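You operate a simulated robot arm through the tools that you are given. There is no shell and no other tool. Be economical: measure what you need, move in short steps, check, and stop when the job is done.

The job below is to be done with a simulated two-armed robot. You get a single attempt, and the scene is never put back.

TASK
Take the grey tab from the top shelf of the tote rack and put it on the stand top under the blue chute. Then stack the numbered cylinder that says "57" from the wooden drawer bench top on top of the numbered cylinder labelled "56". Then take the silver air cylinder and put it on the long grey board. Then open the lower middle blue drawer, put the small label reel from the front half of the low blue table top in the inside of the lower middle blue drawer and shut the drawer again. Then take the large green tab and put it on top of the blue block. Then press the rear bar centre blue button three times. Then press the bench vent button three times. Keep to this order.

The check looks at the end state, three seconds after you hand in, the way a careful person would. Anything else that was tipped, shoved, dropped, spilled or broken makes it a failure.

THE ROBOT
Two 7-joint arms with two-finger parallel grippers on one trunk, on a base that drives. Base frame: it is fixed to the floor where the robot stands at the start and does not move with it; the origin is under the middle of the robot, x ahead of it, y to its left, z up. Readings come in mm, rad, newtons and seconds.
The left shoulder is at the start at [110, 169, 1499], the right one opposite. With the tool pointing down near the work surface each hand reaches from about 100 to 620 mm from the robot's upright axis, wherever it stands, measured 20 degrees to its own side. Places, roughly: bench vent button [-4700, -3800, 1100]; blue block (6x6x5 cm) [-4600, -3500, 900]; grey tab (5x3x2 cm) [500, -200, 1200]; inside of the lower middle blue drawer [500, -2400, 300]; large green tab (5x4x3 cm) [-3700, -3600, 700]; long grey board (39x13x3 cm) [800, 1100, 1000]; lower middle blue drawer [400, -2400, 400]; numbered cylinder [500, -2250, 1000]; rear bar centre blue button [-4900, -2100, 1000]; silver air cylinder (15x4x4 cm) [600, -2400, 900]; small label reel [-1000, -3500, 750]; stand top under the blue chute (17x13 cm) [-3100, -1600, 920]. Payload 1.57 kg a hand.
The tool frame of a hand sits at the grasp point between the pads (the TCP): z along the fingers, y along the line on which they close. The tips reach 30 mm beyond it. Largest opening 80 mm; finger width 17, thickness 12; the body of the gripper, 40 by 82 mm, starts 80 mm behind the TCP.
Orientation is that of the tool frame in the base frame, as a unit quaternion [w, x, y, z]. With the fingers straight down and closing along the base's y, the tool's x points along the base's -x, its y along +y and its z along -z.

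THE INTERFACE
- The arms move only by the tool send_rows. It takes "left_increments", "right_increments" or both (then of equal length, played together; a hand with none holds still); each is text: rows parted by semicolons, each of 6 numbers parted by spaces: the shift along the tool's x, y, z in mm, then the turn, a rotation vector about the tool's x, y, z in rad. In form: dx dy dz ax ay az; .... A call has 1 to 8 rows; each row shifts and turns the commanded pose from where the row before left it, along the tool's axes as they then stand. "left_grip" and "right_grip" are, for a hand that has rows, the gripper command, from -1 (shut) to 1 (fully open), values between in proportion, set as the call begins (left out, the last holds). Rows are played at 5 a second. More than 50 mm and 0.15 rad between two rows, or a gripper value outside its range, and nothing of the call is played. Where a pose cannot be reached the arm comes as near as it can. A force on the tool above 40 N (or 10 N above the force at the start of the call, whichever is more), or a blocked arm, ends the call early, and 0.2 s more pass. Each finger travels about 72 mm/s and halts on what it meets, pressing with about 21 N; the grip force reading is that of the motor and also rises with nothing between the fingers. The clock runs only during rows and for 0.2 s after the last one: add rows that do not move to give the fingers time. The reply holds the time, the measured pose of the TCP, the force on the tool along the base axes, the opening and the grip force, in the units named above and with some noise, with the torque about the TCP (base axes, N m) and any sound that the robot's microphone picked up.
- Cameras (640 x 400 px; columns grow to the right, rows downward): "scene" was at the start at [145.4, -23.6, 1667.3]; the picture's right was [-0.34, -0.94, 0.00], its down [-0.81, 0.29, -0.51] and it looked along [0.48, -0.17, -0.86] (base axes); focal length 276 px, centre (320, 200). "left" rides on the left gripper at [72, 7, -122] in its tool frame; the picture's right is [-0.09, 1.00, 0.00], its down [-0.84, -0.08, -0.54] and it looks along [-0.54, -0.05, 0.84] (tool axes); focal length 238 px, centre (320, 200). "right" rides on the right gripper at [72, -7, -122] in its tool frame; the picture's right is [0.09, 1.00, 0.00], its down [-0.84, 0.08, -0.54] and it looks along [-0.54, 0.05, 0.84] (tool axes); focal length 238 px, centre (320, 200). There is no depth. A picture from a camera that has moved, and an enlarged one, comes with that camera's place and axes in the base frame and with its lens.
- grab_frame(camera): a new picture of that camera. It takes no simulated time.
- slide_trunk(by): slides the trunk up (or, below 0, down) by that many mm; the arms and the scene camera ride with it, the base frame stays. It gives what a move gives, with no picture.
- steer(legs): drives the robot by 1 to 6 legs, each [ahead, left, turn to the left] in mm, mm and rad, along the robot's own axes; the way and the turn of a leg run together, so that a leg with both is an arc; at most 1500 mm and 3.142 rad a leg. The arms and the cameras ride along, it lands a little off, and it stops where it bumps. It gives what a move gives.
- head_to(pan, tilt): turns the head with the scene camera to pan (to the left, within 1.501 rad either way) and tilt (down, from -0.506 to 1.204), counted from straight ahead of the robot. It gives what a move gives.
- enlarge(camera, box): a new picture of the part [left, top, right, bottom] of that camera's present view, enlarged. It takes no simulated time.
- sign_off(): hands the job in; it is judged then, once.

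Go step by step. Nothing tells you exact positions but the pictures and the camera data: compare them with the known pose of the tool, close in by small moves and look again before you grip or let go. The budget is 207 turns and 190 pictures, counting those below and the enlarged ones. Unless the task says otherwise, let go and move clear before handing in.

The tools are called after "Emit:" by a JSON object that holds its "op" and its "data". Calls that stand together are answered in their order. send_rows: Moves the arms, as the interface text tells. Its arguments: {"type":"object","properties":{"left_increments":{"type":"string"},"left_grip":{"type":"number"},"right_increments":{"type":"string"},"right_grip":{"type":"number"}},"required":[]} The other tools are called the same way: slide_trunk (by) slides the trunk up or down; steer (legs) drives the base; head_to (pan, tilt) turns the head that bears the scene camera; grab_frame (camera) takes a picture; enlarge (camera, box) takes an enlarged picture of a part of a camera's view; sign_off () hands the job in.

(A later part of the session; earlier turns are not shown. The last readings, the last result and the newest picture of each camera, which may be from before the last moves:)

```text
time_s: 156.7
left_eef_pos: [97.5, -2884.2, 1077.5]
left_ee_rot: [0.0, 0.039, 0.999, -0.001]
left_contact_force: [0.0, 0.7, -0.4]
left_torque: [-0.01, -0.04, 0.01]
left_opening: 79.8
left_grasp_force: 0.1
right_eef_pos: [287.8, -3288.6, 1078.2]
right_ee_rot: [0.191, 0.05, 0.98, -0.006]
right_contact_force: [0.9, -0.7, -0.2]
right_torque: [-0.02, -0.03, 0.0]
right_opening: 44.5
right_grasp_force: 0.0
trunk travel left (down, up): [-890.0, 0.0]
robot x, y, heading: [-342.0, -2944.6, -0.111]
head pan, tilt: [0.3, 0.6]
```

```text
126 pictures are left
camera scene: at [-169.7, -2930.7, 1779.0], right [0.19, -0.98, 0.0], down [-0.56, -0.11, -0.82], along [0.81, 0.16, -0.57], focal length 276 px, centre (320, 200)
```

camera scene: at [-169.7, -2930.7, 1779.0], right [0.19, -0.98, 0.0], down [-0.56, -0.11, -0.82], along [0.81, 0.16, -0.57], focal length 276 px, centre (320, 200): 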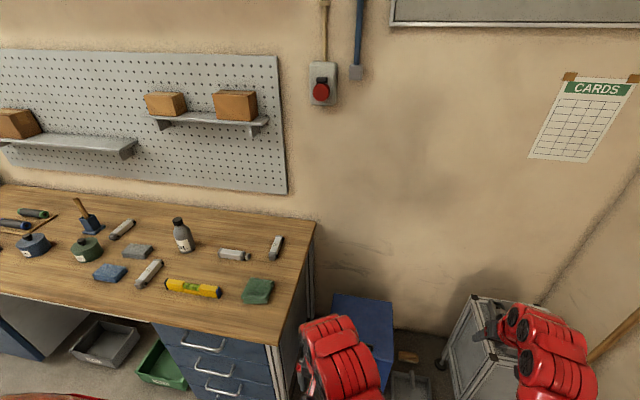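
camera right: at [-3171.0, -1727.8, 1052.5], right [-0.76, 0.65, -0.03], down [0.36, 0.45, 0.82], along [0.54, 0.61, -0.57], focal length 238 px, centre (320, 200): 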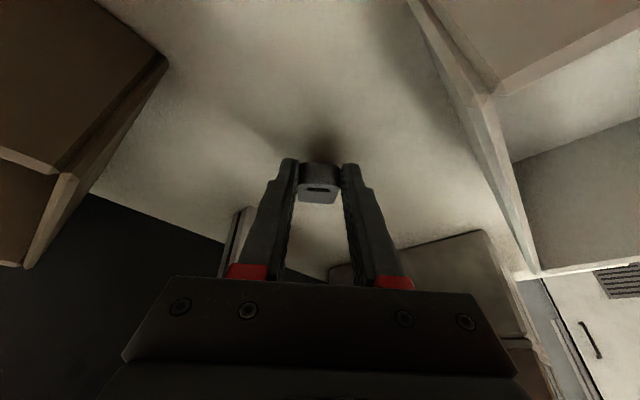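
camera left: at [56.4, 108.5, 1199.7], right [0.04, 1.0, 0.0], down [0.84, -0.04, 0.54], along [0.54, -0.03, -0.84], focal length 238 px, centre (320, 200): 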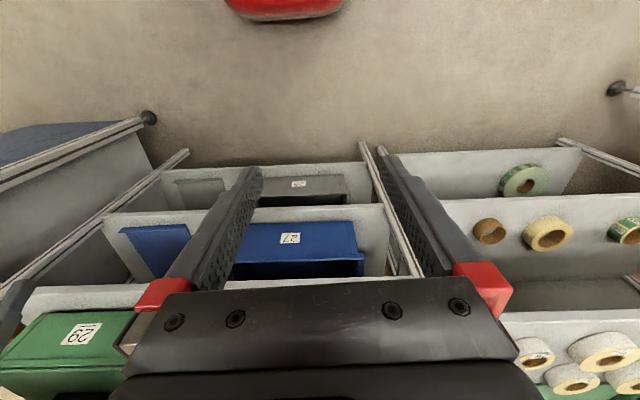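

Emit:
{"op": "steer", "data": {"legs": [[0, 0, 0.11], [0, 850, 0]]}}

Emit:
{"op": "head_to", "data": {"pan": -0.2, "tilt": 0.75}}

Emit:
{"op": "grab_frame", "data": {"camera": "scene"}}

Emit:
{"op": "enlarge", "data": {"camera": "scene", "box": [180, 60, 500, 260]}}

```text
time_s: 161.8
left_eef_pos: [85.1, -1991.9, 1077.7]
left_ee_rot: [0.001, -0.02, 1.0, -0.001]
left_contact_force: [0.4, 0.6, -0.3]
left_torque: [-0.03, 0.03, 0.0]
left_opening: 80.0
left_grasp_force: 0.1
right_eef_pos: [319.6, -2371.7, 1078.5]
right_ee_rot: [0.191, -0.007, 0.981, 0.006]
right_contact_force: [-0.7, 1.2, 0.9]
right_torque: [0.0, 0.03, -0.01]
right_opening: 43.8
right_grasp_force: 0.1
trunk travel left (down, up): [-890.0, 0.0]
robot x, y, heading: [-340.7, -2093.4, 0.003]
head pan, tilt: [0.3, 0.6]
```

```text
time_s: 162.7
left_eef_pos: [85.7, -1991.6, 1078.5]
left_ee_rot: [0.001, -0.021, 1.0, -0.002]
left_contact_force: [-0.1, 0.6, -0.7]
left_torque: [0.03, -0.02, 0.02]
left_opening: 80.0
left_grasp_force: 0.0
right_eef_pos: [320.4, -2371.1, 1079.2]
right_ee_rot: [0.192, -0.006, 0.981, 0.006]
right_contact_force: [-0.8, -0.4, 0.6]
right_torque: [-0.02, -0.03, 0.02]
right_opening: 44.1
right_grasp_force: 0.0
trunk travel left (down, up): [-890.0, 0.0]
robot x, y, heading: [-341.5, -2094.5, 0.003]
head pan, tilt: [-0.201, 0.75]
```

```text
125 pictures are left
camera scene: at [-177.6, -2110.7, 1766.3], right [-0.19, -0.98, 0.0], down [-0.67, 0.13, -0.73], along [0.72, -0.14, -0.68], focal length 276 px, centre (320, 200)
```

scene: 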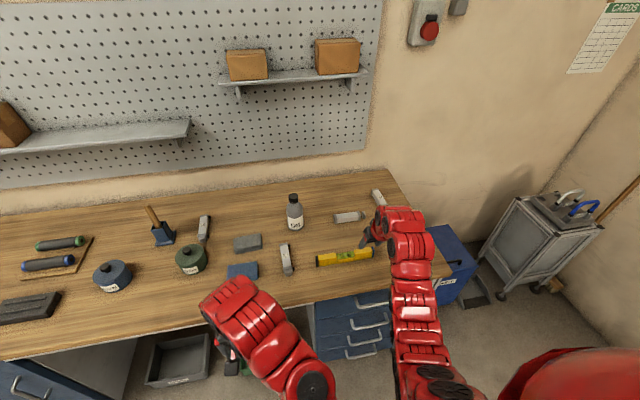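

```text
2.00 times, centred on (340, 160) of scene
camera zoom: at [-177.6, -2110.7, 1766.3], right [-0.19, -0.98, 0.0], down [-0.67, 0.13, -0.73], along [0.72, -0.14, -0.68], focal length 552 px, centre (280, 280)
```

zoom: 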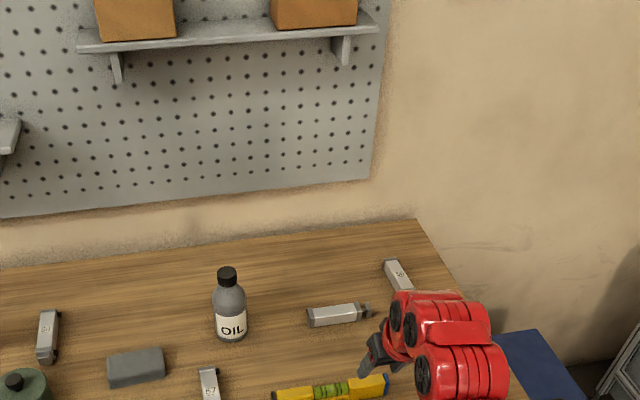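

Emit:
{"op": "enlarge", "data": {"camera": "scene", "box": [180, 200, 308, 280]}}

Emit:
{"op": "enlarge", "data": {"camera": "scene", "box": [310, 170, 406, 230]}}

Emit:
{"op": "enlarge", "data": {"camera": "scene", "box": [0, 200, 240, 350]}}

```text
5.00 times, centred on (244, 240) of scene
camera zoom: at [-177.6, -2110.7, 1766.3], right [-0.19, -0.98, 0.0], down [-0.67, 0.13, -0.73], along [0.72, -0.14, -0.68], focal length 1380 px, centre (700, 0)
```

zoom: 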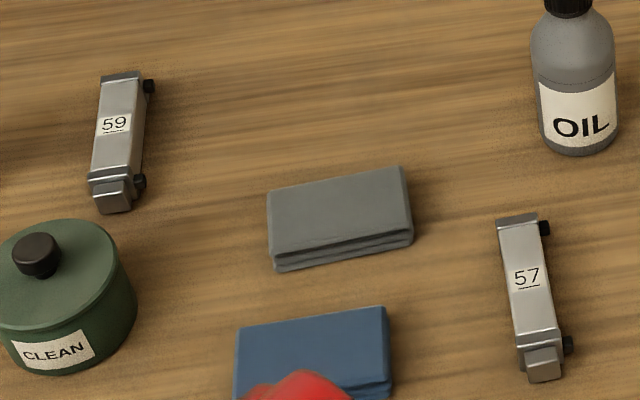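

```text
6.67 times, centred on (358, 200) of scene
camera zoom: at [-177.6, -2110.7, 1766.3], right [-0.19, -0.98, 0.0], down [-0.67, 0.13, -0.73], along [0.72, -0.14, -0.68], focal length 1840 px, centre (67, 200)
```

zoom: 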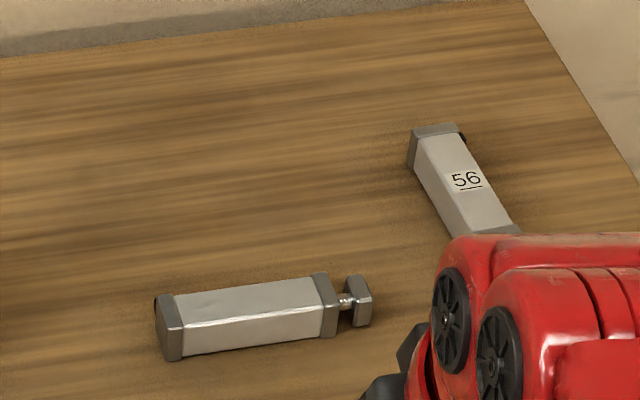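

```text
2.67 times, centred on (120, 275) of scene
camera zoom: at [-177.6, -2110.7, 1766.3], right [-0.19, -0.98, 0.0], down [-0.67, 0.13, -0.73], along [0.72, -0.14, -0.68], focal length 736 px, centre (853, 0)
```

zoom: 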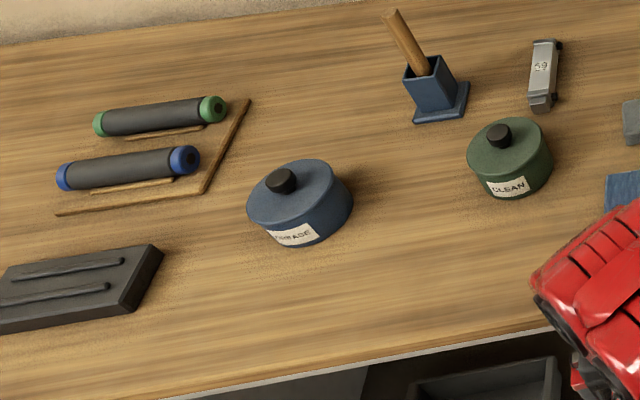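

The bench holds cylinders 59, 57, 56 and the unnumbered silver one. 57 is near [430, -2104] and 56 near [670, -2547], both almost along x. I'll position the hand over 57.

Emit:
{"op": "steer", "data": {"legs": [[0, 267, 0], [85, 0, 0]]}}

Emit:
{"op": "grab_frame", "data": {"camera": "right"}}

Emit:
{"op": "enlarge", "data": {"camera": "scene", "box": [320, 140, 480, 240]}}

```text
time_s: 165.3
left_eef_pos: [165.4, -1724.0, 1077.7]
left_ee_rot: [0.0, -0.018, 1.0, -0.002]
left_contact_force: [0.1, 0.3, -0.5]
left_torque: [-0.01, -0.02, -0.01]
left_opening: 80.0
left_grasp_force: 0.1
right_eef_pos: [397.6, -2103.8, 1081.4]
right_ee_rot: [0.192, -0.006, 0.981, 0.005]
right_contact_force: [0.1, -0.1, -0.1]
right_torque: [-0.02, -0.02, 0.02]
right_opening: 44.0
right_grasp_force: 0.1
trunk travel left (down, up): [-890.0, 0.0]
robot x, y, heading: [-261.3, -1825.4, 0.003]
head pan, tilt: [-0.201, 0.75]
```

```text
120 pictures are left
camera right: at [285.9, -2112.8, 1165.4], right [-0.1, 0.99, -0.03], down [0.57, 0.08, 0.82], along [0.82, 0.07, -0.57], focal length 238 px, centre (320, 200)
```

right: 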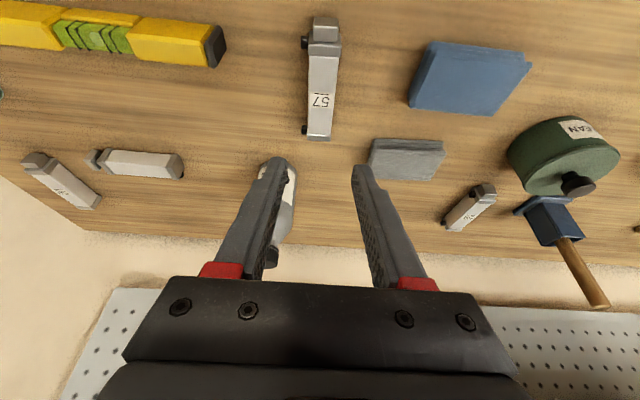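

```text
4.00 times, centred on (400, 190) of scene
camera zoom: at [-99.2, -1841.5, 1766.6], right [-0.2, -0.98, 0.0], down [-0.67, 0.13, -0.73], along [0.72, -0.14, -0.68], focal length 1104 px, centre (0, 240)
```

zoom: 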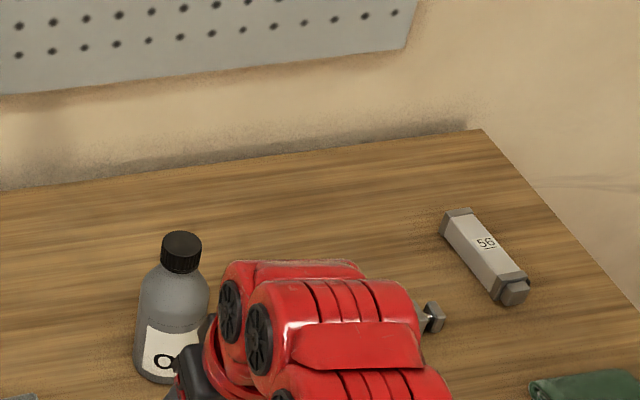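

Emit:
{"op": "send_rows", "data": {"right_increments": "-1 0 33 0 0 0;-1 0 33 0 0 0;-1 0 32 0 0 0;0 0 0 0 0 0", "right_grip": 0.5}}

Emit:
{"op": "grab_frame", "data": {"camera": "right"}}

```text
time_s: 166.3
left_eef_pos: [165.5, -1722.8, 1077.8]
left_ee_rot: [0.001, -0.018, 1.0, -0.002]
left_contact_force: [-0.1, 0.0, 0.0]
left_torque: [-0.01, 0.03, -0.02]
left_opening: 80.4
left_grasp_force: 0.1
right_eef_pos: [443.8, -2102.0, 990.6]
right_ee_rot: [0.192, -0.006, 0.981, 0.006]
right_contact_force: [0.2, 0.3, 0.5]
right_torque: [0.0, -0.01, -0.02]
right_opening: 59.9
right_grasp_force: 0.1
trunk travel left (down, up): [-890.0, 0.0]
robot x, y, heading: [-258.7, -1826.1, 0.001]
head pan, tilt: [-0.201, 0.75]
```

```text
118 pictures are left
camera right: at [330.5, -2110.5, 1076.3], right [-0.1, 0.99, -0.03], down [0.57, 0.08, 0.82], along [0.82, 0.07, -0.57], focal length 238 px, centre (320, 200)
```

right: 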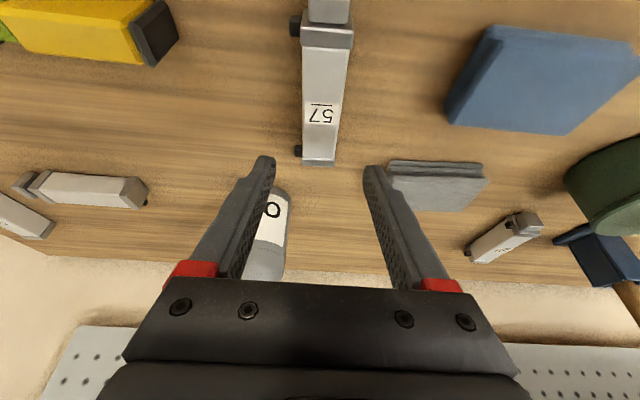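

Emit:
{"op": "enlarge", "data": {"camera": "scene", "box": [300, 190, 428, 270]}}

Emit:
{"op": "grab_frame", "data": {"camera": "left"}}

```text
5.00 times, centred on (364, 230) of scene
camera zoom: at [-98.6, -1842.2, 1766.5], right [-0.2, -0.98, 0.0], down [-0.67, 0.13, -0.73], along [0.72, -0.14, -0.68], focal length 1380 px, centre (100, 50)
```

zoom: 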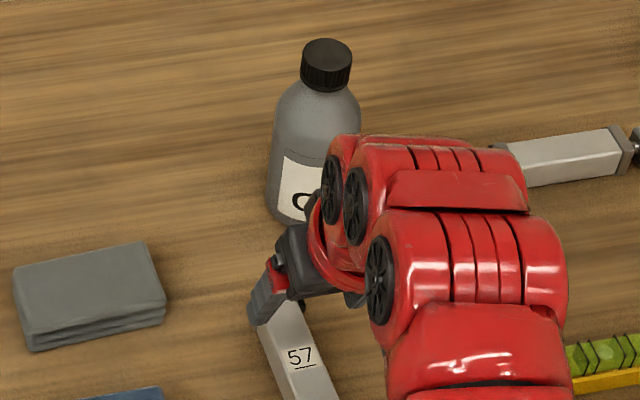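

```text
116 pictures are left
camera left: at [93.8, -1719.2, 1200.8], right [0.05, 1.0, 0.0], down [0.84, -0.04, 0.54], along [0.54, -0.03, -0.84], focal length 238 px, centre (320, 200)
```

left: 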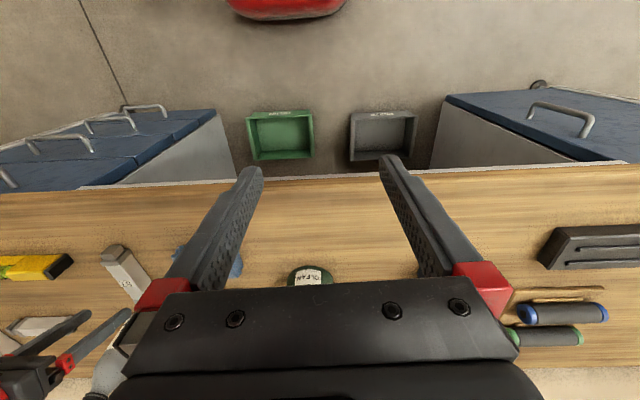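

Triangulation gives 57's label at [453, -2103, 909], bench ≈ 874. Descending to grasp height with a force check.

Emit:
{"op": "send_rows", "data": {"right_increments": "7 0 18 0 0 0;7 0 18 0 0 0;7 0 18 0 0 0;4 0 9 0 0 0;0 0 0 0 0 0"}}

Emit:
{"op": "grab_frame", "data": {"camera": "right"}}

Emit:
{"op": "enlarge", "data": {"camera": "scene", "box": [300, 190, 428, 270]}}

```text
time_s: 167.5
left_eef_pos: [166.8, -1722.9, 1078.2]
left_ee_rot: [0.0, -0.019, 1.0, -0.002]
left_contact_force: [0.6, 0.5, 0.1]
left_torque: [0.0, -0.01, 0.04]
left_opening: 79.7
left_grasp_force: 0.0
right_eef_pos: [440.1, -2102.5, 921.5]
right_ee_rot: [0.191, -0.006, 0.981, 0.006]
right_contact_force: [0.3, -0.4, -0.1]
right_torque: [-0.03, -0.01, -0.01]
right_opening: 59.8
right_grasp_force: 0.1
trunk travel left (down, up): [-890.0, 0.0]
robot x, y, heading: [-259.4, -1826.5, -0.001]
head pan, tilt: [-0.201, 0.75]
```

```text
115 pictures are left
camera right: at [328.0, -2110.7, 1007.6], right [-0.1, 0.99, -0.03], down [0.57, 0.08, 0.82], along [0.82, 0.07, -0.57], focal length 238 px, centre (320, 200)
```

right: 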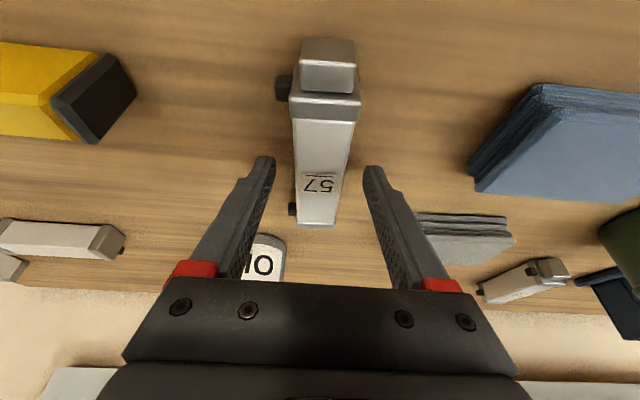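

```text
5.00 times, centred on (364, 230) of scene
camera zoom: at [-97.2, -1842.1, 1766.3], right [-0.2, -0.98, 0.0], down [-0.67, 0.13, -0.73], along [0.72, -0.14, -0.68], focal length 1380 px, centre (100, 50)
```

zoom: 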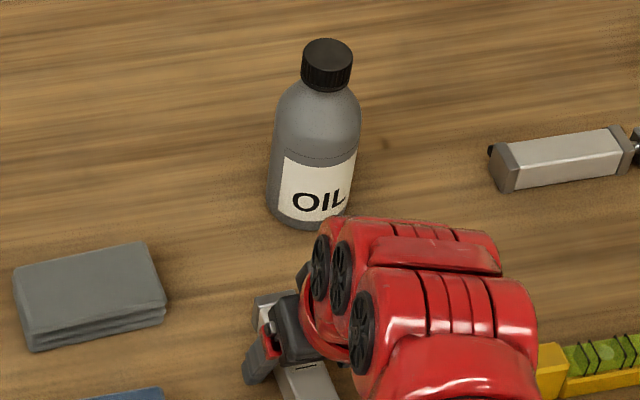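

Emit:
{"op": "send_rows", "data": {"right_increments": "3 0 7.5 0 0 0;0 0 0 0 0 0"}}

Emit:
{"op": "send_rows", "data": {"right_increments": "0 0 0 0 0 0;0 0 0 0 0 0;0 0 0 0 0 0;0 0 0 0 0 0", "right_grip": -1}}

Emit:
{"op": "grab_frame", "data": {"camera": "right"}}

```text
time_s: 168.1
left_eef_pos: [165.8, -1723.6, 1077.8]
left_ee_rot: [0.001, -0.019, 1.0, -0.001]
left_contact_force: [0.5, -0.6, 0.5]
left_torque: [-0.02, 0.04, 0.01]
left_opening: 79.8
left_grasp_force: 0.1
right_eef_pos: [440.8, -2103.5, 915.0]
right_ee_rot: [0.192, -0.006, 0.981, 0.005]
right_contact_force: [-0.1, 0.8, -0.3]
right_torque: [0.02, 0.0, -0.01]
right_opening: 59.8
right_grasp_force: 0.0
trunk travel left (down, up): [-890.0, 0.0]
robot x, y, heading: [-261.6, -1824.5, 0.004]
head pan, tilt: [-0.201, 0.75]
```

```text
time_s: 169.1
left_eef_pos: [167.5, -1724.6, 1078.1]
left_ee_rot: [0.001, -0.018, 1.0, -0.002]
left_contact_force: [-0.7, 0.7, 0.0]
left_torque: [0.01, -0.03, 0.02]
left_opening: 80.2
left_grasp_force: 0.2
right_eef_pos: [441.6, -2102.5, 913.8]
right_ee_rot: [0.192, -0.006, 0.981, 0.005]
right_contact_force: [-0.4, -0.4, 1.1]
right_torque: [-0.06, -0.01, 0.06]
right_opening: 32.8
right_grasp_force: 21.2
trunk travel left (down, up): [-890.0, 0.0]
robot x, y, heading: [-257.6, -1825.1, 0.004]
head pan, tilt: [-0.201, 0.75]
```

```text
113 pictures are left
camera right: at [327.7, -2112.1, 999.3], right [-0.1, 0.99, -0.03], down [0.57, 0.08, 0.82], along [0.82, 0.07, -0.57], focal length 238 px, centre (320, 200)
```

right: 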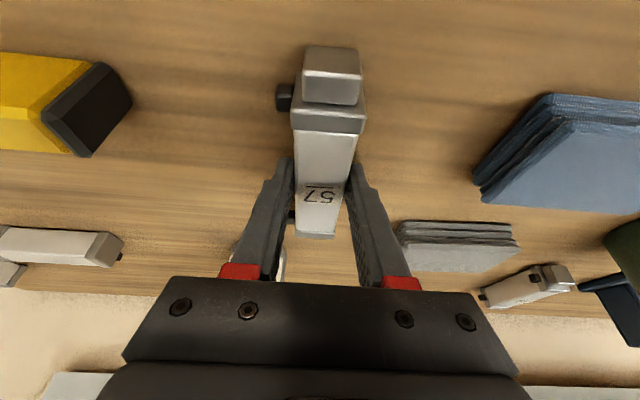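

Gripped 57 (32.8 mm). Lifting and carrying it toward 56.

Emit:
{"op": "send_rows", "data": {"right_increments": "-7.5 0 -18.5 0 0 0;-15 0 -37 0 0 0;-15 0 -37 0 0 0;-15 0 -37 0 0 0;-10 0 -25 0 0 0;0 0 0 0 0 0"}}

Emit:
{"op": "steer", "data": {"legs": [[0, -458, 0], [130, 0, 0]]}}

Emit:
{"op": "grab_frame", "data": {"camera": "right"}}

Emit:
{"op": "grab_frame", "data": {"camera": "scene"}}

```text
time_s: 170.5
left_eef_pos: [167.9, -1722.3, 1078.0]
left_ee_rot: [0.001, -0.018, 1.0, -0.001]
left_contact_force: [0.2, 0.2, -0.2]
left_torque: [0.0, 0.0, 0.0]
left_opening: 80.0
left_grasp_force: 0.0
right_eef_pos: [440.7, -2105.9, 1078.2]
right_ee_rot: [0.192, -0.005, 0.981, 0.007]
right_contact_force: [-0.3, -0.1, -2.7]
right_torque: [0.02, -0.02, 0.04]
right_opening: 32.5
right_grasp_force: 20.8
trunk travel left (down, up): [-890.0, 0.0]
robot x, y, heading: [-262.5, -1825.0, 0.004]
head pan, tilt: [-0.201, 0.75]
```

```text
time_s: 174.1
left_eef_pos: [296.2, -2187.8, 1078.3]
left_ee_rot: [0.002, -0.016, 1.0, -0.001]
left_contact_force: [-0.5, 0.1, -0.5]
left_torque: [0.0, -0.01, 0.0]
left_opening: 79.9
left_grasp_force: 0.0
right_eef_pos: [566.6, -2571.3, 1077.8]
right_ee_rot: [0.193, -0.003, 0.981, 0.004]
right_contact_force: [-0.7, 0.0, -2.2]
right_torque: [-0.05, -0.01, -0.01]
right_opening: 32.5
right_grasp_force: 21.3
trunk travel left (down, up): [-890.0, 0.0]
robot x, y, heading: [-130.8, -2286.9, 0.004]
head pan, tilt: [-0.201, 0.75]
```

```text
112 pictures are left
camera right: at [453.4, -2579.6, 1164.1], right [-0.09, 1.0, -0.03], down [0.57, 0.08, 0.82], along [0.82, 0.06, -0.57], focal length 238 px, centre (320, 200)
```

right: 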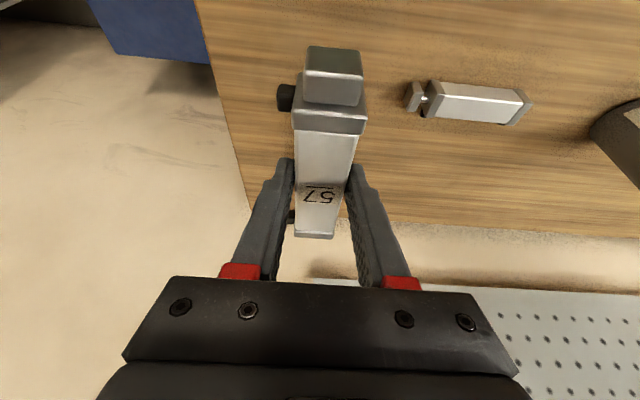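

```text
111 pictures are left
camera scene: at [30.7, -2305.8, 1766.5], right [-0.2, -0.98, 0.0], down [-0.67, 0.14, -0.73], along [0.72, -0.15, -0.68], focal length 276 px, centre (320, 200)
```

scene: 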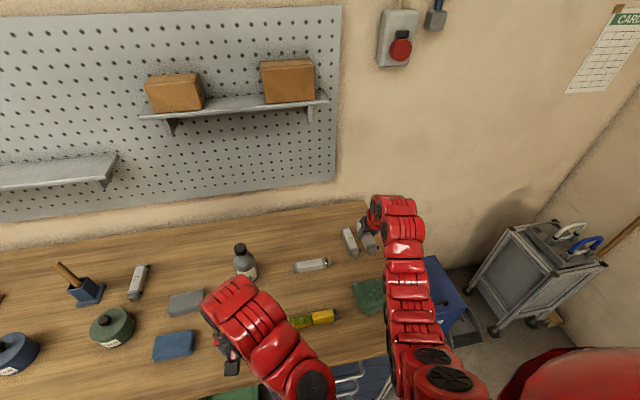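

Emit:
{"op": "enlarge", "data": {"camera": "scene", "box": [310, 190, 438, 270]}}

```text
5.00 times, centred on (374, 230) of scene
camera zoom: at [30.7, -2305.8, 1766.5], right [-0.2, -0.98, 0.0], down [-0.67, 0.14, -0.73], along [0.72, -0.15, -0.68], focal length 1380 px, centre (50, 50)
```

zoom: 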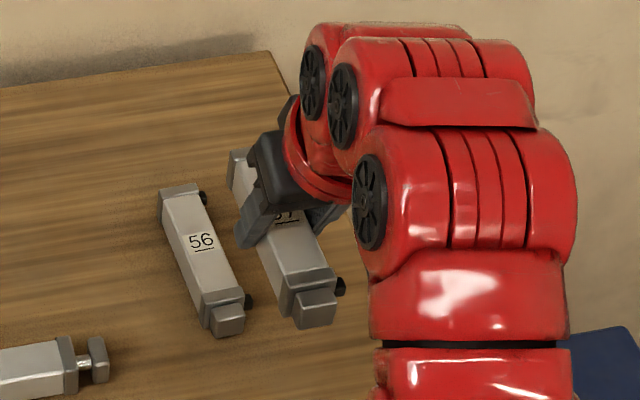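

56's label is at [691, -2560, 909]; 57's label sits ~11 mm ahead of the TCP. I'll drive forward 83 mm and re-check.

Emit:
{"op": "steer", "data": {"legs": [[83, 11, 0]]}}

Emit:
{"op": "enlarge", "data": {"camera": "scene", "box": [310, 200, 438, 280]}}

```text
time_s: 175.2
left_eef_pos: [378.7, -2177.5, 1077.9]
left_ee_rot: [0.0, -0.016, 1.0, -0.001]
left_contact_force: [0.3, 0.3, 1.2]
left_torque: [0.02, 0.0, 0.01]
left_opening: 80.1
left_grasp_force: 0.1
right_eef_pos: [648.1, -2561.1, 1079.1]
right_ee_rot: [0.193, -0.004, 0.981, 0.005]
right_contact_force: [-1.4, 0.1, -3.0]
right_torque: [0.02, 0.0, -0.02]
right_opening: 32.7
right_grasp_force: 21.2
trunk travel left (down, up): [-890.0, 0.0]
robot x, y, heading: [-50.9, -2274.6, -0.002]
head pan, tilt: [-0.201, 0.75]
```

```text
5.00 times, centred on (374, 240) of scene
camera zoom: at [111.9, -2295.2, 1766.6], right [-0.2, -0.98, 0.0], down [-0.67, 0.14, -0.73], along [0.72, -0.15, -0.68], focal length 1380 px, centre (50, 0)
```

zoom: 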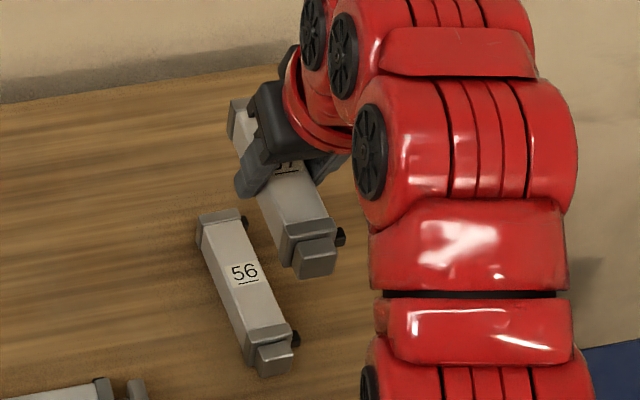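

Emit:
{"op": "send_rows", "data": {"right_increments": "-14 0 6 0 0 0;-14 0 6 0 0 0;15 0 36 0 0 0;15 0 36 0 0 0;13 0 31 0 0 0;0 0 0 0 0 0"}}

Emit:
{"op": "enlarge", "data": {"camera": "scene", "box": [310, 200, 438, 280]}}

Emit:
{"op": "enlarge", "data": {"camera": "right", "box": [200, 0, 440, 250]}}

```text
time_s: 176.6
left_eef_pos: [378.4, -2178.4, 1077.7]
left_ee_rot: [0.0, -0.016, 1.0, -0.001]
left_contact_force: [0.2, -0.3, -0.5]
left_torque: [-0.05, 0.0, 0.01]
left_opening: 80.1
left_grasp_force: 0.1
right_eef_pos: [680.1, -2560.9, 968.1]
right_ee_rot: [0.191, -0.003, 0.982, 0.005]
right_contact_force: [0.4, 0.2, -2.7]
right_torque: [0.0, 0.03, 0.02]
right_opening: 32.8
right_grasp_force: 21.2
trunk travel left (down, up): [-890.0, 0.0]
robot x, y, heading: [-51.0, -2273.9, -0.004]
head pan, tilt: [-0.201, 0.75]
```

```text
5.00 times, centred on (374, 240) of scene
camera zoom: at [115.2, -2294.9, 1766.2], right [-0.2, -0.98, 0.0], down [-0.67, 0.14, -0.73], along [0.72, -0.15, -0.68], focal length 1380 px, centre (50, 0)
```

zoom: 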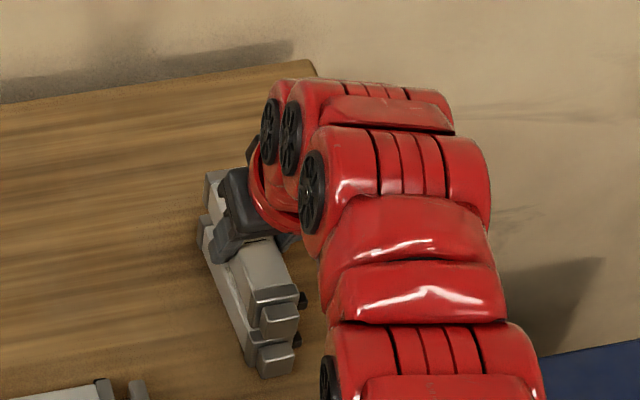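

```text
1.60 times, centred on (320, 125) of right
camera zoom: at [566.3, -2569.2, 1052.1], right [-0.09, 1.0, -0.03], down [0.57, 0.08, 0.82], along [0.82, 0.06, -0.58], focal length 381 px, centre (320, 320)
```

zoom: 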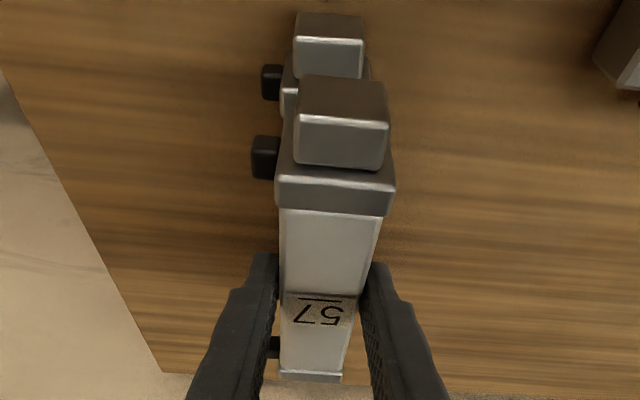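

57 is almost over 56; a small correction (+4 x, −3 y) then lower.

Emit:
{"op": "send_rows", "data": {"right_increments": "-3.7 -3 1.5 0 0 0;0 0 0 0 0 0;2.3 0 5.6 0 0 0;2.3 0 5.6 0 0 0;0 0 0 0 0 0"}}

Emit:
{"op": "enlarge", "data": {"camera": "right", "box": [200, 0, 440, 250]}}

Emit:
{"op": "enlarge", "data": {"camera": "scene", "box": [330, 220, 426, 280]}}

```text
time_s: 177.8
left_eef_pos: [379.7, -2177.5, 1078.5]
left_ee_rot: [-0.001, -0.017, 1.0, -0.002]
left_contact_force: [0.5, -0.4, 0.2]
left_torque: [0.0, 0.02, -0.01]
left_opening: 79.9
left_grasp_force: 0.1
right_eef_pos: [682.6, -2563.1, 953.8]
right_ee_rot: [0.192, -0.005, 0.981, 0.005]
right_contact_force: [0.5, -0.5, -2.6]
right_torque: [0.03, 0.04, 0.03]
right_opening: 32.7
right_grasp_force: 21.0
trunk travel left (down, up): [-890.0, 0.0]
robot x, y, heading: [-49.6, -2278.9, 0.001]
head pan, tilt: [-0.201, 0.75]
```

```text
1.60 times, centred on (320, 125) of right
camera zoom: at [570.0, -2571.4, 1039.3], right [-0.09, 1.0, -0.03], down [0.57, 0.08, 0.82], along [0.82, 0.06, -0.57], focal length 381 px, centre (320, 320)
```

zoom: 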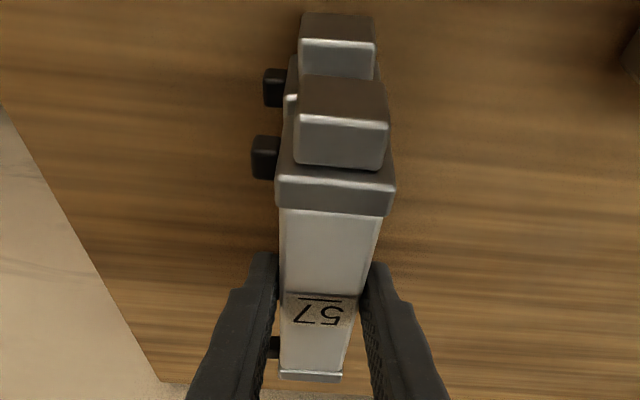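

```text
6.67 times, centred on (378, 250) of scene
camera zoom: at [114.8, -2294.9, 1766.2], right [-0.2, -0.98, 0.0], down [-0.67, 0.14, -0.73], along [0.72, -0.15, -0.68], focal length 1840 px, centre (-67, -133)
```

zoom: 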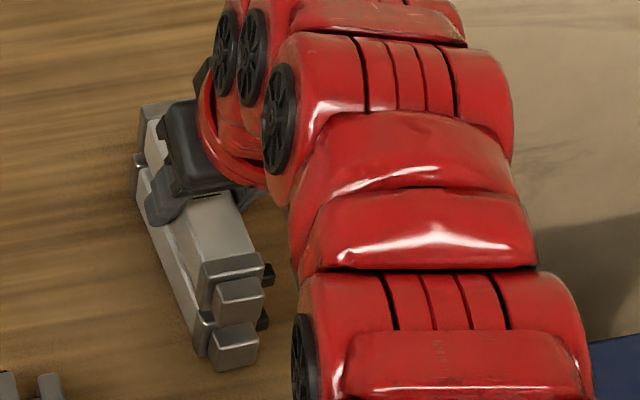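

Well aligned. Lowering gently until contact.

Emit:
{"op": "send_rows", "data": {"right_increments": "0.75 0 1.85 0 0 0;0.75 0 1.85 0 0 0;0 0 0 0 0 0"}}

Emit:
{"op": "send_rows", "data": {"right_increments": "0.5 0 1.4 0 0 0;0.5 0 1.4 0 0 0;0 0 0 0 0 0"}}

```text
time_s: 178.6
left_eef_pos: [379.1, -2177.2, 1077.1]
left_ee_rot: [0.0, -0.017, 1.0, -0.001]
left_contact_force: [0.2, -0.2, -0.2]
left_torque: [0.01, -0.02, -0.04]
left_opening: 80.0
left_grasp_force: 0.1
right_eef_pos: [683.4, -2562.5, 947.9]
right_ee_rot: [0.191, -0.003, 0.982, 0.005]
right_contact_force: [0.6, -0.2, -2.6]
right_torque: [-0.01, 0.01, -0.01]
right_opening: 32.8
right_grasp_force: 20.5
trunk travel left (down, up): [-890.0, 0.0]
robot x, y, heading: [-49.4, -2279.4, -0.001]
head pan, tilt: [-0.201, 0.75]
```

```text
time_s: 179.4
left_eef_pos: [379.2, -2176.8, 1077.5]
left_ee_rot: [0.0, -0.017, 1.0, -0.001]
left_contact_force: [0.4, -0.2, -0.4]
left_torque: [0.02, -0.02, -0.03]
left_opening: 80.0
left_grasp_force: 0.1
right_eef_pos: [684.3, -2562.1, 947.4]
right_ee_rot: [0.192, -0.003, 0.981, 0.006]
right_contact_force: [-0.6, -0.2, -1.9]
right_torque: [-0.01, -0.05, -0.02]
right_opening: 32.9
right_grasp_force: 21.1
trunk travel left (down, up): [-890.0, 0.0]
robot x, y, heading: [-49.9, -2278.5, -0.006]
head pan, tilt: [-0.201, 0.75]
```

Emit:
{"op": "send_rows", "data": {"right_increments": "0.5 0 1.4 0 0 0;0.5 0 1.4 0 0 0;0 0 0 0 0 0"}}

Emit:
{"op": "enlarge", "data": {"camera": "scene", "box": [330, 220, 426, 280]}}

```text
time_s: 180.2
left_eef_pos: [376.8, -2176.9, 1078.2]
left_ee_rot: [0.001, -0.016, 1.0, -0.002]
left_contact_force: [-0.1, 0.5, 0.1]
left_torque: [0.02, 0.01, -0.04]
left_opening: 80.0
left_grasp_force: 0.1
right_eef_pos: [682.7, -2562.0, 946.2]
right_ee_rot: [0.196, -0.004, 0.981, 0.004]
right_contact_force: [3.7, -4.3, 18.1]
right_torque: [-0.28, -0.22, 0.01]
right_opening: 32.9
right_grasp_force: 21.0
trunk travel left (down, up): [-890.0, 0.0]
robot x, y, heading: [-46.2, -2282.7, -0.005]
head pan, tilt: [-0.201, 0.75]
```

```text
6.67 times, centred on (378, 250) of scene
camera zoom: at [112.0, -2294.2, 1766.7], right [-0.2, -0.98, 0.0], down [-0.67, 0.14, -0.73], along [0.72, -0.15, -0.68], focal length 1840 px, centre (-67, -133)
```

zoom: 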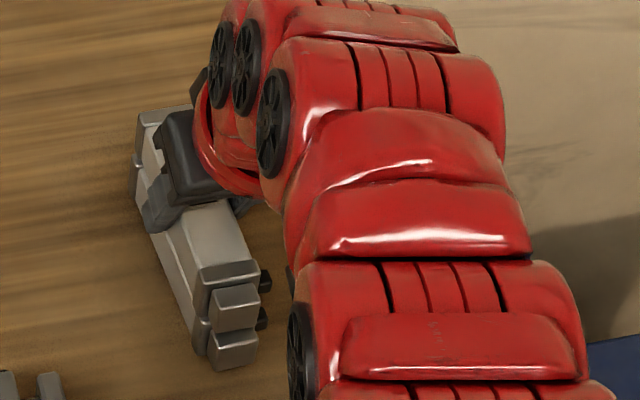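

Seated on 56. Easing off slightly and releasing.

Emit:
{"op": "send_rows", "data": {"right_increments": "-0.4 0 -0.9 0 0 0;0 0 0 0 0 0"}}

Emit:
{"op": "send_rows", "data": {"right_increments": "0 0 0 0 0 0;0 0 0 0 0 0;0 0 0 0 0 0", "right_grip": 0.3}}

Emit:
{"op": "enlarge", "data": {"camera": "right", "box": [200, 0, 440, 250]}}

```text
time_s: 180.8
left_eef_pos: [378.5, -2177.1, 1078.1]
left_ee_rot: [0.001, -0.016, 1.0, -0.002]
left_contact_force: [-0.5, 0.2, 0.5]
left_torque: [0.01, -0.03, 0.02]
left_opening: 80.1
left_grasp_force: 0.0
right_eef_pos: [682.7, -2563.4, 946.3]
right_ee_rot: [0.193, -0.003, 0.981, 0.004]
right_contact_force: [7.1, -4.4, 19.1]
right_torque: [-0.33, -0.49, 0.04]
right_opening: 32.7
right_grasp_force: 20.6
trunk travel left (down, up): [-890.0, 0.0]
robot x, y, heading: [-43.5, -2277.9, 0.002]
head pan, tilt: [-0.201, 0.75]
```

```text
time_s: 181.6
left_eef_pos: [378.3, -2177.0, 1078.1]
left_ee_rot: [0.0, -0.016, 1.0, -0.001]
left_contact_force: [-0.3, -0.1, 0.6]
left_torque: [0.03, 0.02, 0.0]
left_opening: 80.1
left_grasp_force: 0.0
right_eef_pos: [682.5, -2561.1, 942.9]
right_ee_rot: [0.191, -0.003, 0.981, 0.005]
right_contact_force: [-0.4, 0.3, -0.4]
right_torque: [0.01, -0.03, -0.01]
right_opening: 52.1
right_grasp_force: 0.0
trunk travel left (down, up): [-890.0, 0.0]
robot x, y, heading: [-47.3, -2276.5, -0.0]
head pan, tilt: [-0.201, 0.75]
```

```text
1.60 times, centred on (320, 125) of right
camera zoom: at [569.9, -2570.6, 1029.0], right [-0.09, 1.0, -0.03], down [0.57, 0.07, 0.82], along [0.82, 0.06, -0.58], focal length 381 px, centre (320, 320)
```

zoom: 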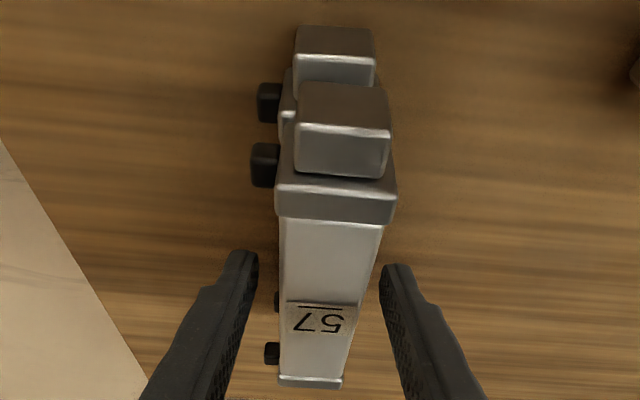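

57 is stacked on 56. I'll rise clear, then shift to the silver cylinder at about [602, -2390], which lies along y.

Emit:
{"op": "send_rows", "data": {"right_increments": "-7.5 0 -18.5 0 0 0;-15 0 -37 0 0 0;-15 0 -37 0 0 0;-13 0 -32 0 0 0;0 0 0 0 0 0"}}

Emit:
{"op": "steer", "data": {"legs": [[-25, 0, 0], [0, 150, 0]]}}

Emit:
{"op": "grab_frame", "data": {"camera": "scene"}}

Emit:
{"op": "enlarge", "data": {"camera": "scene", "box": [340, 200, 500, 300]}}

```text
time_s: 182.8
left_eef_pos: [379.5, -2177.0, 1078.8]
left_ee_rot: [0.0, -0.017, 1.0, -0.002]
left_contact_force: [-0.1, 0.5, 0.8]
left_torque: [0.0, -0.01, 0.05]
left_opening: 80.0
left_grasp_force: 0.0
right_eef_pos: [681.4, -2563.4, 1079.4]
right_ee_rot: [0.191, -0.004, 0.982, 0.005]
right_contact_force: [0.6, -1.1, -0.2]
right_torque: [-0.02, 0.0, 0.0]
right_opening: 51.8
right_grasp_force: 0.0
trunk travel left (down, up): [-890.0, 0.0]
robot x, y, heading: [-47.6, -2276.9, -0.0]
head pan, tilt: [-0.201, 0.75]
```

```text
time_s: 184.6
left_eef_pos: [354.3, -2031.6, 1078.5]
left_ee_rot: [0.001, -0.015, 1.0, -0.001]
left_contact_force: [0.2, -0.4, -0.4]
left_torque: [0.05, 0.03, 0.0]
left_opening: 79.9
left_grasp_force: 0.1
right_eef_pos: [656.2, -2416.1, 1079.2]
right_ee_rot: [0.191, -0.002, 0.982, 0.005]
right_contact_force: [0.3, -0.2, -0.2]
right_torque: [0.04, 0.01, 0.03]
right_opening: 52.2
right_grasp_force: 0.1
trunk travel left (down, up): [-890.0, 0.0]
robot x, y, heading: [-74.4, -2124.1, -0.006]
head pan, tilt: [-0.201, 0.75]
```

```text
102 pictures are left
camera scene: at [89.7, -2148.4, 1766.2], right [-0.2, -0.98, 0.0], down [-0.67, 0.14, -0.73], along [0.72, -0.15, -0.68], focal length 276 px, centre (320, 200)
```

scene: 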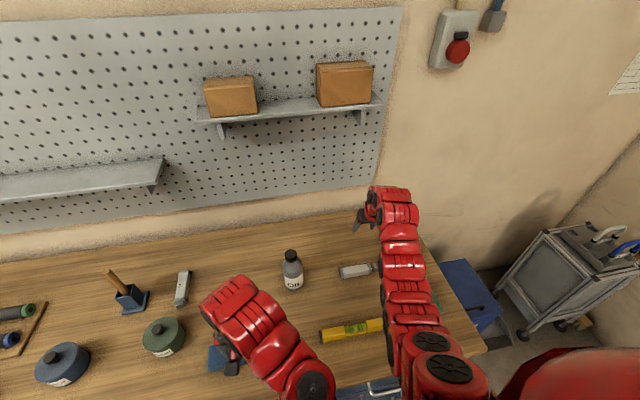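

```text
4.00 times, centred on (420, 250) of scene
camera zoom: at [89.7, -2148.4, 1766.2], right [-0.2, -0.98, 0.0], down [-0.67, 0.14, -0.73], along [0.72, -0.15, -0.68], focal length 1104 px, centre (-80, 0)
```

zoom: 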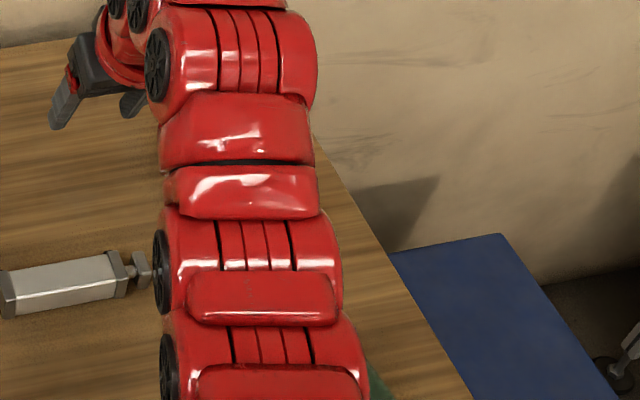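

I'll bring the tool vertical over the silver cylinder and yaw it 90° so the fingers close along x.

Emit:
{"op": "send_rows", "data": {"right_increments": "17 10 0 0 0.129 0;17 10 0 0 0.129 0;17 10 0 0 0.129 0;0 0 0 0 0 0", "right_grip": 1}}

Emit:
{"op": "send_rows", "data": {"right_increments": "0 0 0 0 0 0.15;0 0 0 0 0 0.15;0 0 0 0 0 0.15;0 0 0 0 0 0.15;0 0 0 0 0 0.15;0 0 0 0 0 0.15;0 0 0 0 0 0.15;0 0 0 0 0 0.15"}}

Emit:
{"op": "grab_frame", "data": {"camera": "right"}}

```text
time_s: 185.6
left_eef_pos: [353.2, -2029.2, 1078.3]
left_ee_rot: [0.001, -0.017, 1.0, -0.003]
left_contact_force: [-0.1, -0.1, -0.7]
left_torque: [0.0, -0.01, 0.01]
left_opening: 80.2
left_grasp_force: 0.2
right_eef_pos: [606.2, -2386.3, 1067.0]
right_ee_rot: [-0.001, -0.002, 1.0, 0.005]
right_contact_force: [-0.1, -0.2, 0.0]
right_torque: [-0.01, -0.01, 0.03]
right_opening: 79.8
right_grasp_force: 0.1
trunk travel left (down, up): [-890.0, 0.0]
robot x, y, heading: [-75.2, -2127.1, -0.005]
head pan, tilt: [-0.201, 0.75]
```

```text
time_s: 187.4
left_eef_pos: [354.0, -2028.4, 1078.2]
left_ee_rot: [0.0, -0.016, 1.0, -0.002]
left_contact_force: [0.3, 0.0, 0.3]
left_torque: [0.01, 0.01, 0.0]
left_opening: 80.0
left_grasp_force: 0.1
right_eef_pos: [606.6, -2383.4, 1065.7]
right_ee_rot: [-0.003, 0.563, 0.826, 0.003]
right_contact_force: [0.9, -0.5, 0.4]
right_torque: [-0.05, 0.03, -0.02]
right_opening: 79.6
right_grasp_force: 0.1
trunk travel left (down, up): [-890.0, 0.0]
robot x, y, heading: [-73.5, -2130.8, -0.003]
head pan, tilt: [-0.201, 0.75]
```

```text
100 pictures are left
camera right: at [574.0, -2320.8, 1189.0], right [0.89, 0.45, 0.0], down [0.38, -0.75, 0.53], along [0.24, -0.48, -0.84], focal length 238 px, centre (320, 200)
```

right: 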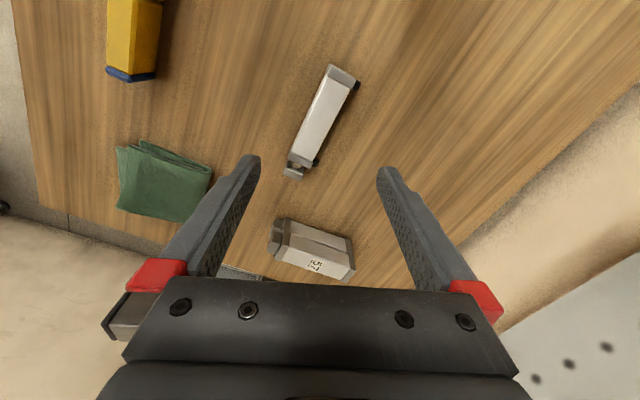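

Emit:
{"op": "send_rows", "data": {"right_increments": "0 0 15 0 0 0.125;0 0 15 0 0 0.125;0 0 15 0 0 0.12;0 0 0 0 0 0"}}

Emit:
{"op": "grab_frame", "data": {"camera": "right"}}

```text
time_s: 188.4
left_eef_pos: [353.2, -2028.8, 1077.0]
left_ee_rot: [0.001, -0.015, 1.0, -0.002]
left_contact_force: [0.4, 0.7, -0.4]
left_torque: [0.02, 0.0, 0.0]
left_opening: 79.8
left_grasp_force: 0.1
right_eef_pos: [607.8, -2384.4, 1021.9]
right_ee_rot: [-0.003, 0.705, 0.71, 0.003]
right_contact_force: [-0.1, -0.4, 0.7]
right_torque: [0.01, 0.0, 0.0]
right_opening: 79.9
right_grasp_force: 0.0
trunk travel left (down, up): [-890.0, 0.0]
robot x, y, heading: [-74.4, -2132.1, -0.004]
head pan, tilt: [-0.201, 0.75]
```

```text
99 pictures are left
camera right: at [600.3, -2312.9, 1143.9], right [1.0, 0.1, 0.0], down [0.08, -0.84, 0.54], along [0.05, -0.53, -0.84], focal length 238 px, centre (320, 200)
```

right: 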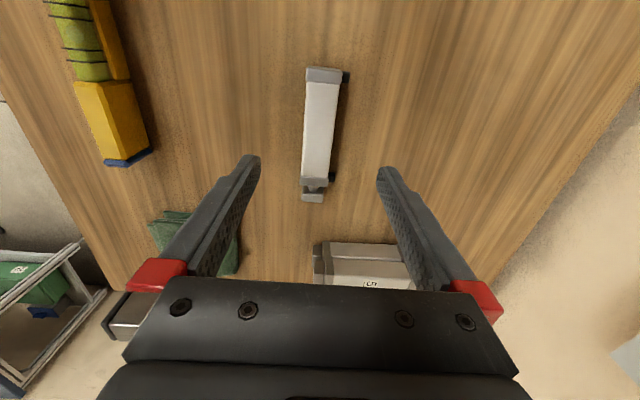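

The silver cylinder is centred at [606, -2382]. Descending to grasp.

Emit:
{"op": "send_rows", "data": {"right_increments": "0 0 35 0 0 0;0 1.5 35 0 0 0;0 0 30 0 0 0;0 0 9 0 0 0;0 0 0 0 0 0"}}

Emit:
{"op": "send_rows", "data": {"right_increments": "0 0 0 0 0 0;0 0 0 0 0 0;0 0 0 0 0 0;0 0 0 0 0 0", "right_grip": -1}}

Emit:
{"op": "grab_frame", "data": {"camera": "right"}}

```text
time_s: 189.6
left_eef_pos: [354.7, -2027.9, 1077.7]
left_ee_rot: [-0.001, -0.016, 1.0, -0.002]
left_contact_force: [0.5, -0.5, -0.2]
left_torque: [-0.02, 0.01, 0.0]
left_opening: 79.9
left_grasp_force: 0.1
right_eef_pos: [589.4, -2380.9, 935.3]
right_ee_rot: [-0.002, 0.704, 0.71, 0.002]
right_contact_force: [0.8, -0.3, -0.1]
right_torque: [-0.02, 0.04, -0.02]
right_opening: 80.0
right_grasp_force: 0.0
right hand out of reach, approached as far as the arm can: row 2, 3
trunk travel left (down, up): [-890.0, 0.0]
robot x, y, heading: [-73.0, -2131.7, -0.001]
head pan, tilt: [-0.201, 0.75]
```

```text
time_s: 190.6
left_eef_pos: [354.4, -2028.4, 1078.5]
left_ee_rot: [0.001, -0.015, 1.0, -0.002]
left_contact_force: [-0.3, -0.1, -0.2]
left_torque: [0.01, -0.02, 0.0]
left_opening: 80.0
left_grasp_force: 0.1
right_eef_pos: [589.2, -2381.1, 935.1]
right_ee_rot: [-0.004, 0.704, 0.71, 0.003]
right_contact_force: [-0.3, -0.5, 0.0]
right_torque: [-0.05, 0.03, 0.03]
right_opening: 31.7
right_grasp_force: 21.5
trunk travel left (down, up): [-890.0, 0.0]
robot x, y, heading: [-74.2, -2129.3, -0.001]
head pan, tilt: [-0.201, 0.75]
```

```text
98 pictures are left
camera right: at [581.3, -2310.6, 1057.2], right [0.99, 0.1, 0.0], down [0.08, -0.84, 0.54], along [0.05, -0.53, -0.84], focal length 238 px, centre (320, 200)
```

right: 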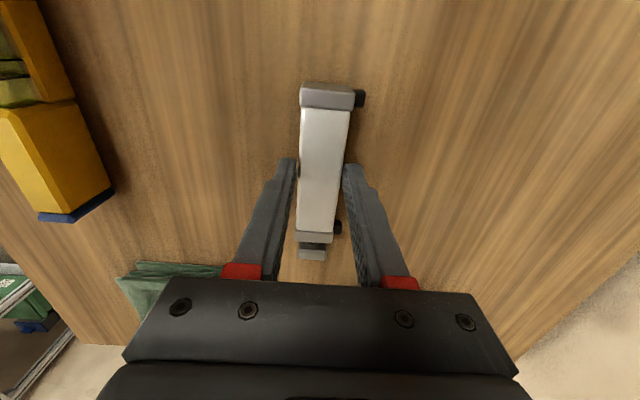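

Reach fell short, so the grip is shallow. I'll reopen, move the base forward, and lower properly.

Emit:
{"op": "send_rows", "data": {"right_increments": "0 0 0 0 0 0;0 0 0 0 0 0;0 0 0 0 0 0;0 0 0 0 0 0", "right_grip": 0.6}}

Emit:
{"op": "send_rows", "data": {"right_increments": "0 0 -40 0 0 0;0 0 0 0 0 0"}}

Emit:
{"op": "steer", "data": {"legs": [[35, 0, 0]]}}

Emit:
{"op": "grab_frame", "data": {"camera": "right"}}

```text
time_s: 191.6
left_eef_pos: [354.8, -2028.7, 1078.6]
left_ee_rot: [0.001, -0.016, 1.0, -0.001]
left_contact_force: [-0.8, -0.6, -1.0]
left_torque: [-0.01, 0.01, 0.01]
left_opening: 79.8
left_grasp_force: 0.1
right_eef_pos: [587.9, -2381.4, 934.3]
right_ee_rot: [-0.004, 0.705, 0.709, 0.002]
right_contact_force: [0.1, 0.5, 0.1]
right_torque: [-0.03, 0.02, -0.02]
right_opening: 63.8
right_grasp_force: 0.0
trunk travel left (down, up): [-890.0, 0.0]
robot x, y, heading: [-72.6, -2125.8, -0.007]
head pan, tilt: [-0.201, 0.75]
```

```text
time_s: 192.2
left_eef_pos: [353.3, -2029.9, 1077.5]
left_ee_rot: [0.001, -0.016, 1.0, -0.001]
left_contact_force: [-0.4, 0.1, 0.2]
left_torque: [0.01, -0.02, -0.02]
left_opening: 79.9
left_grasp_force: 0.0
right_eef_pos: [590.4, -2384.0, 972.4]
right_ee_rot: [-0.003, 0.704, 0.71, 0.002]
right_contact_force: [0.6, -0.5, -0.9]
right_torque: [0.02, -0.01, 0.0]
right_opening: 63.8
right_grasp_force: 0.0
trunk travel left (down, up): [-890.0, 0.0]
robot x, y, heading: [-72.3, -2129.3, -0.003]
head pan, tilt: [-0.201, 0.75]
```

```text
time_s: 193.1
left_eef_pos: [383.7, -2028.8, 1080.2]
left_ee_rot: [0.003, -0.016, 1.0, -0.001]
left_contact_force: [-0.7, -0.5, 0.1]
left_torque: [0.04, -0.04, -0.03]
left_opening: 80.0
left_grasp_force: 0.0
right_eef_pos: [620.6, -2383.0, 975.6]
right_ee_rot: [-0.002, 0.705, 0.709, 0.003]
right_contact_force: [-0.7, 0.1, -0.2]
right_torque: [-0.02, -0.06, -0.02]
right_opening: 63.8
right_grasp_force: 0.1
trunk travel left (down, up): [-890.0, 0.0]
robot x, y, heading: [-36.8, -2127.3, 0.0]
head pan, tilt: [-0.201, 0.75]
```

```text
97 pictures are left
camera right: at [612.4, -2311.9, 1098.6], right [0.99, 0.1, 0.0], down [0.08, -0.84, 0.54], along [0.06, -0.53, -0.84], focal length 238 px, centre (320, 200)
```

right: 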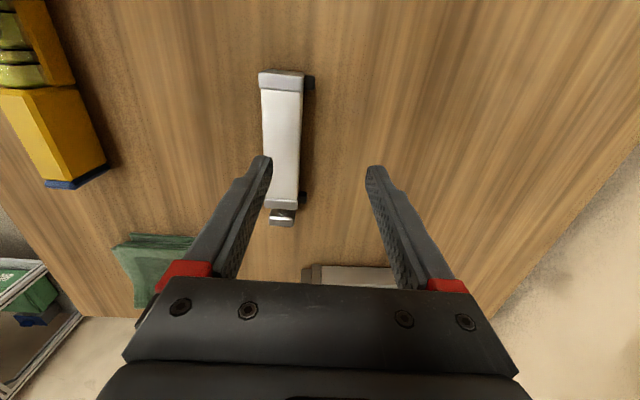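

Emit:
{"op": "send_rows", "data": {"right_increments": "0 -30 0 0 0 0;0 0 20 0 0 0;0 0 20 0 0 0;0 0 15 0 0 0;0 0 10 0 0 0;0 0 0 0 0 0"}}

Emit:
{"op": "grab_frame", "data": {"camera": "right"}}

```text
time_s: 194.4
left_eef_pos: [386.9, -2028.5, 1079.4]
left_ee_rot: [0.002, -0.016, 1.0, -0.001]
left_contact_force: [-0.2, 0.0, -0.9]
left_torque: [-0.01, -0.01, 0.0]
left_opening: 80.0
left_grasp_force: 0.0
right_eef_pos: [592.5, -2381.9, 910.9]
right_ee_rot: [-0.003, 0.704, 0.71, 0.003]
right_contact_force: [-1.0, -1.6, 18.3]
right_torque: [-0.22, 0.71, 0.24]
right_opening: 64.3
right_grasp_force: 0.1
trunk travel left (down, up): [-890.0, 0.0]
robot x, y, heading: [-34.4, -2125.6, -0.005]
head pan, tilt: [-0.201, 0.75]
```

```text
96 pictures are left
camera right: at [585.5, -2312.2, 1032.2], right [0.99, 0.1, 0.0], down [0.08, -0.84, 0.54], along [0.06, -0.53, -0.84], focal length 238 px, centre (320, 200)
```

right: 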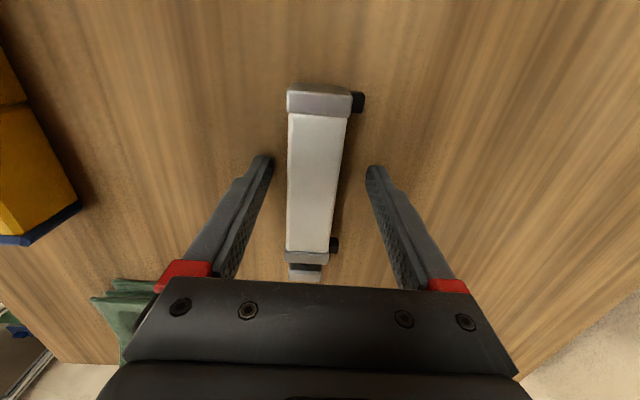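

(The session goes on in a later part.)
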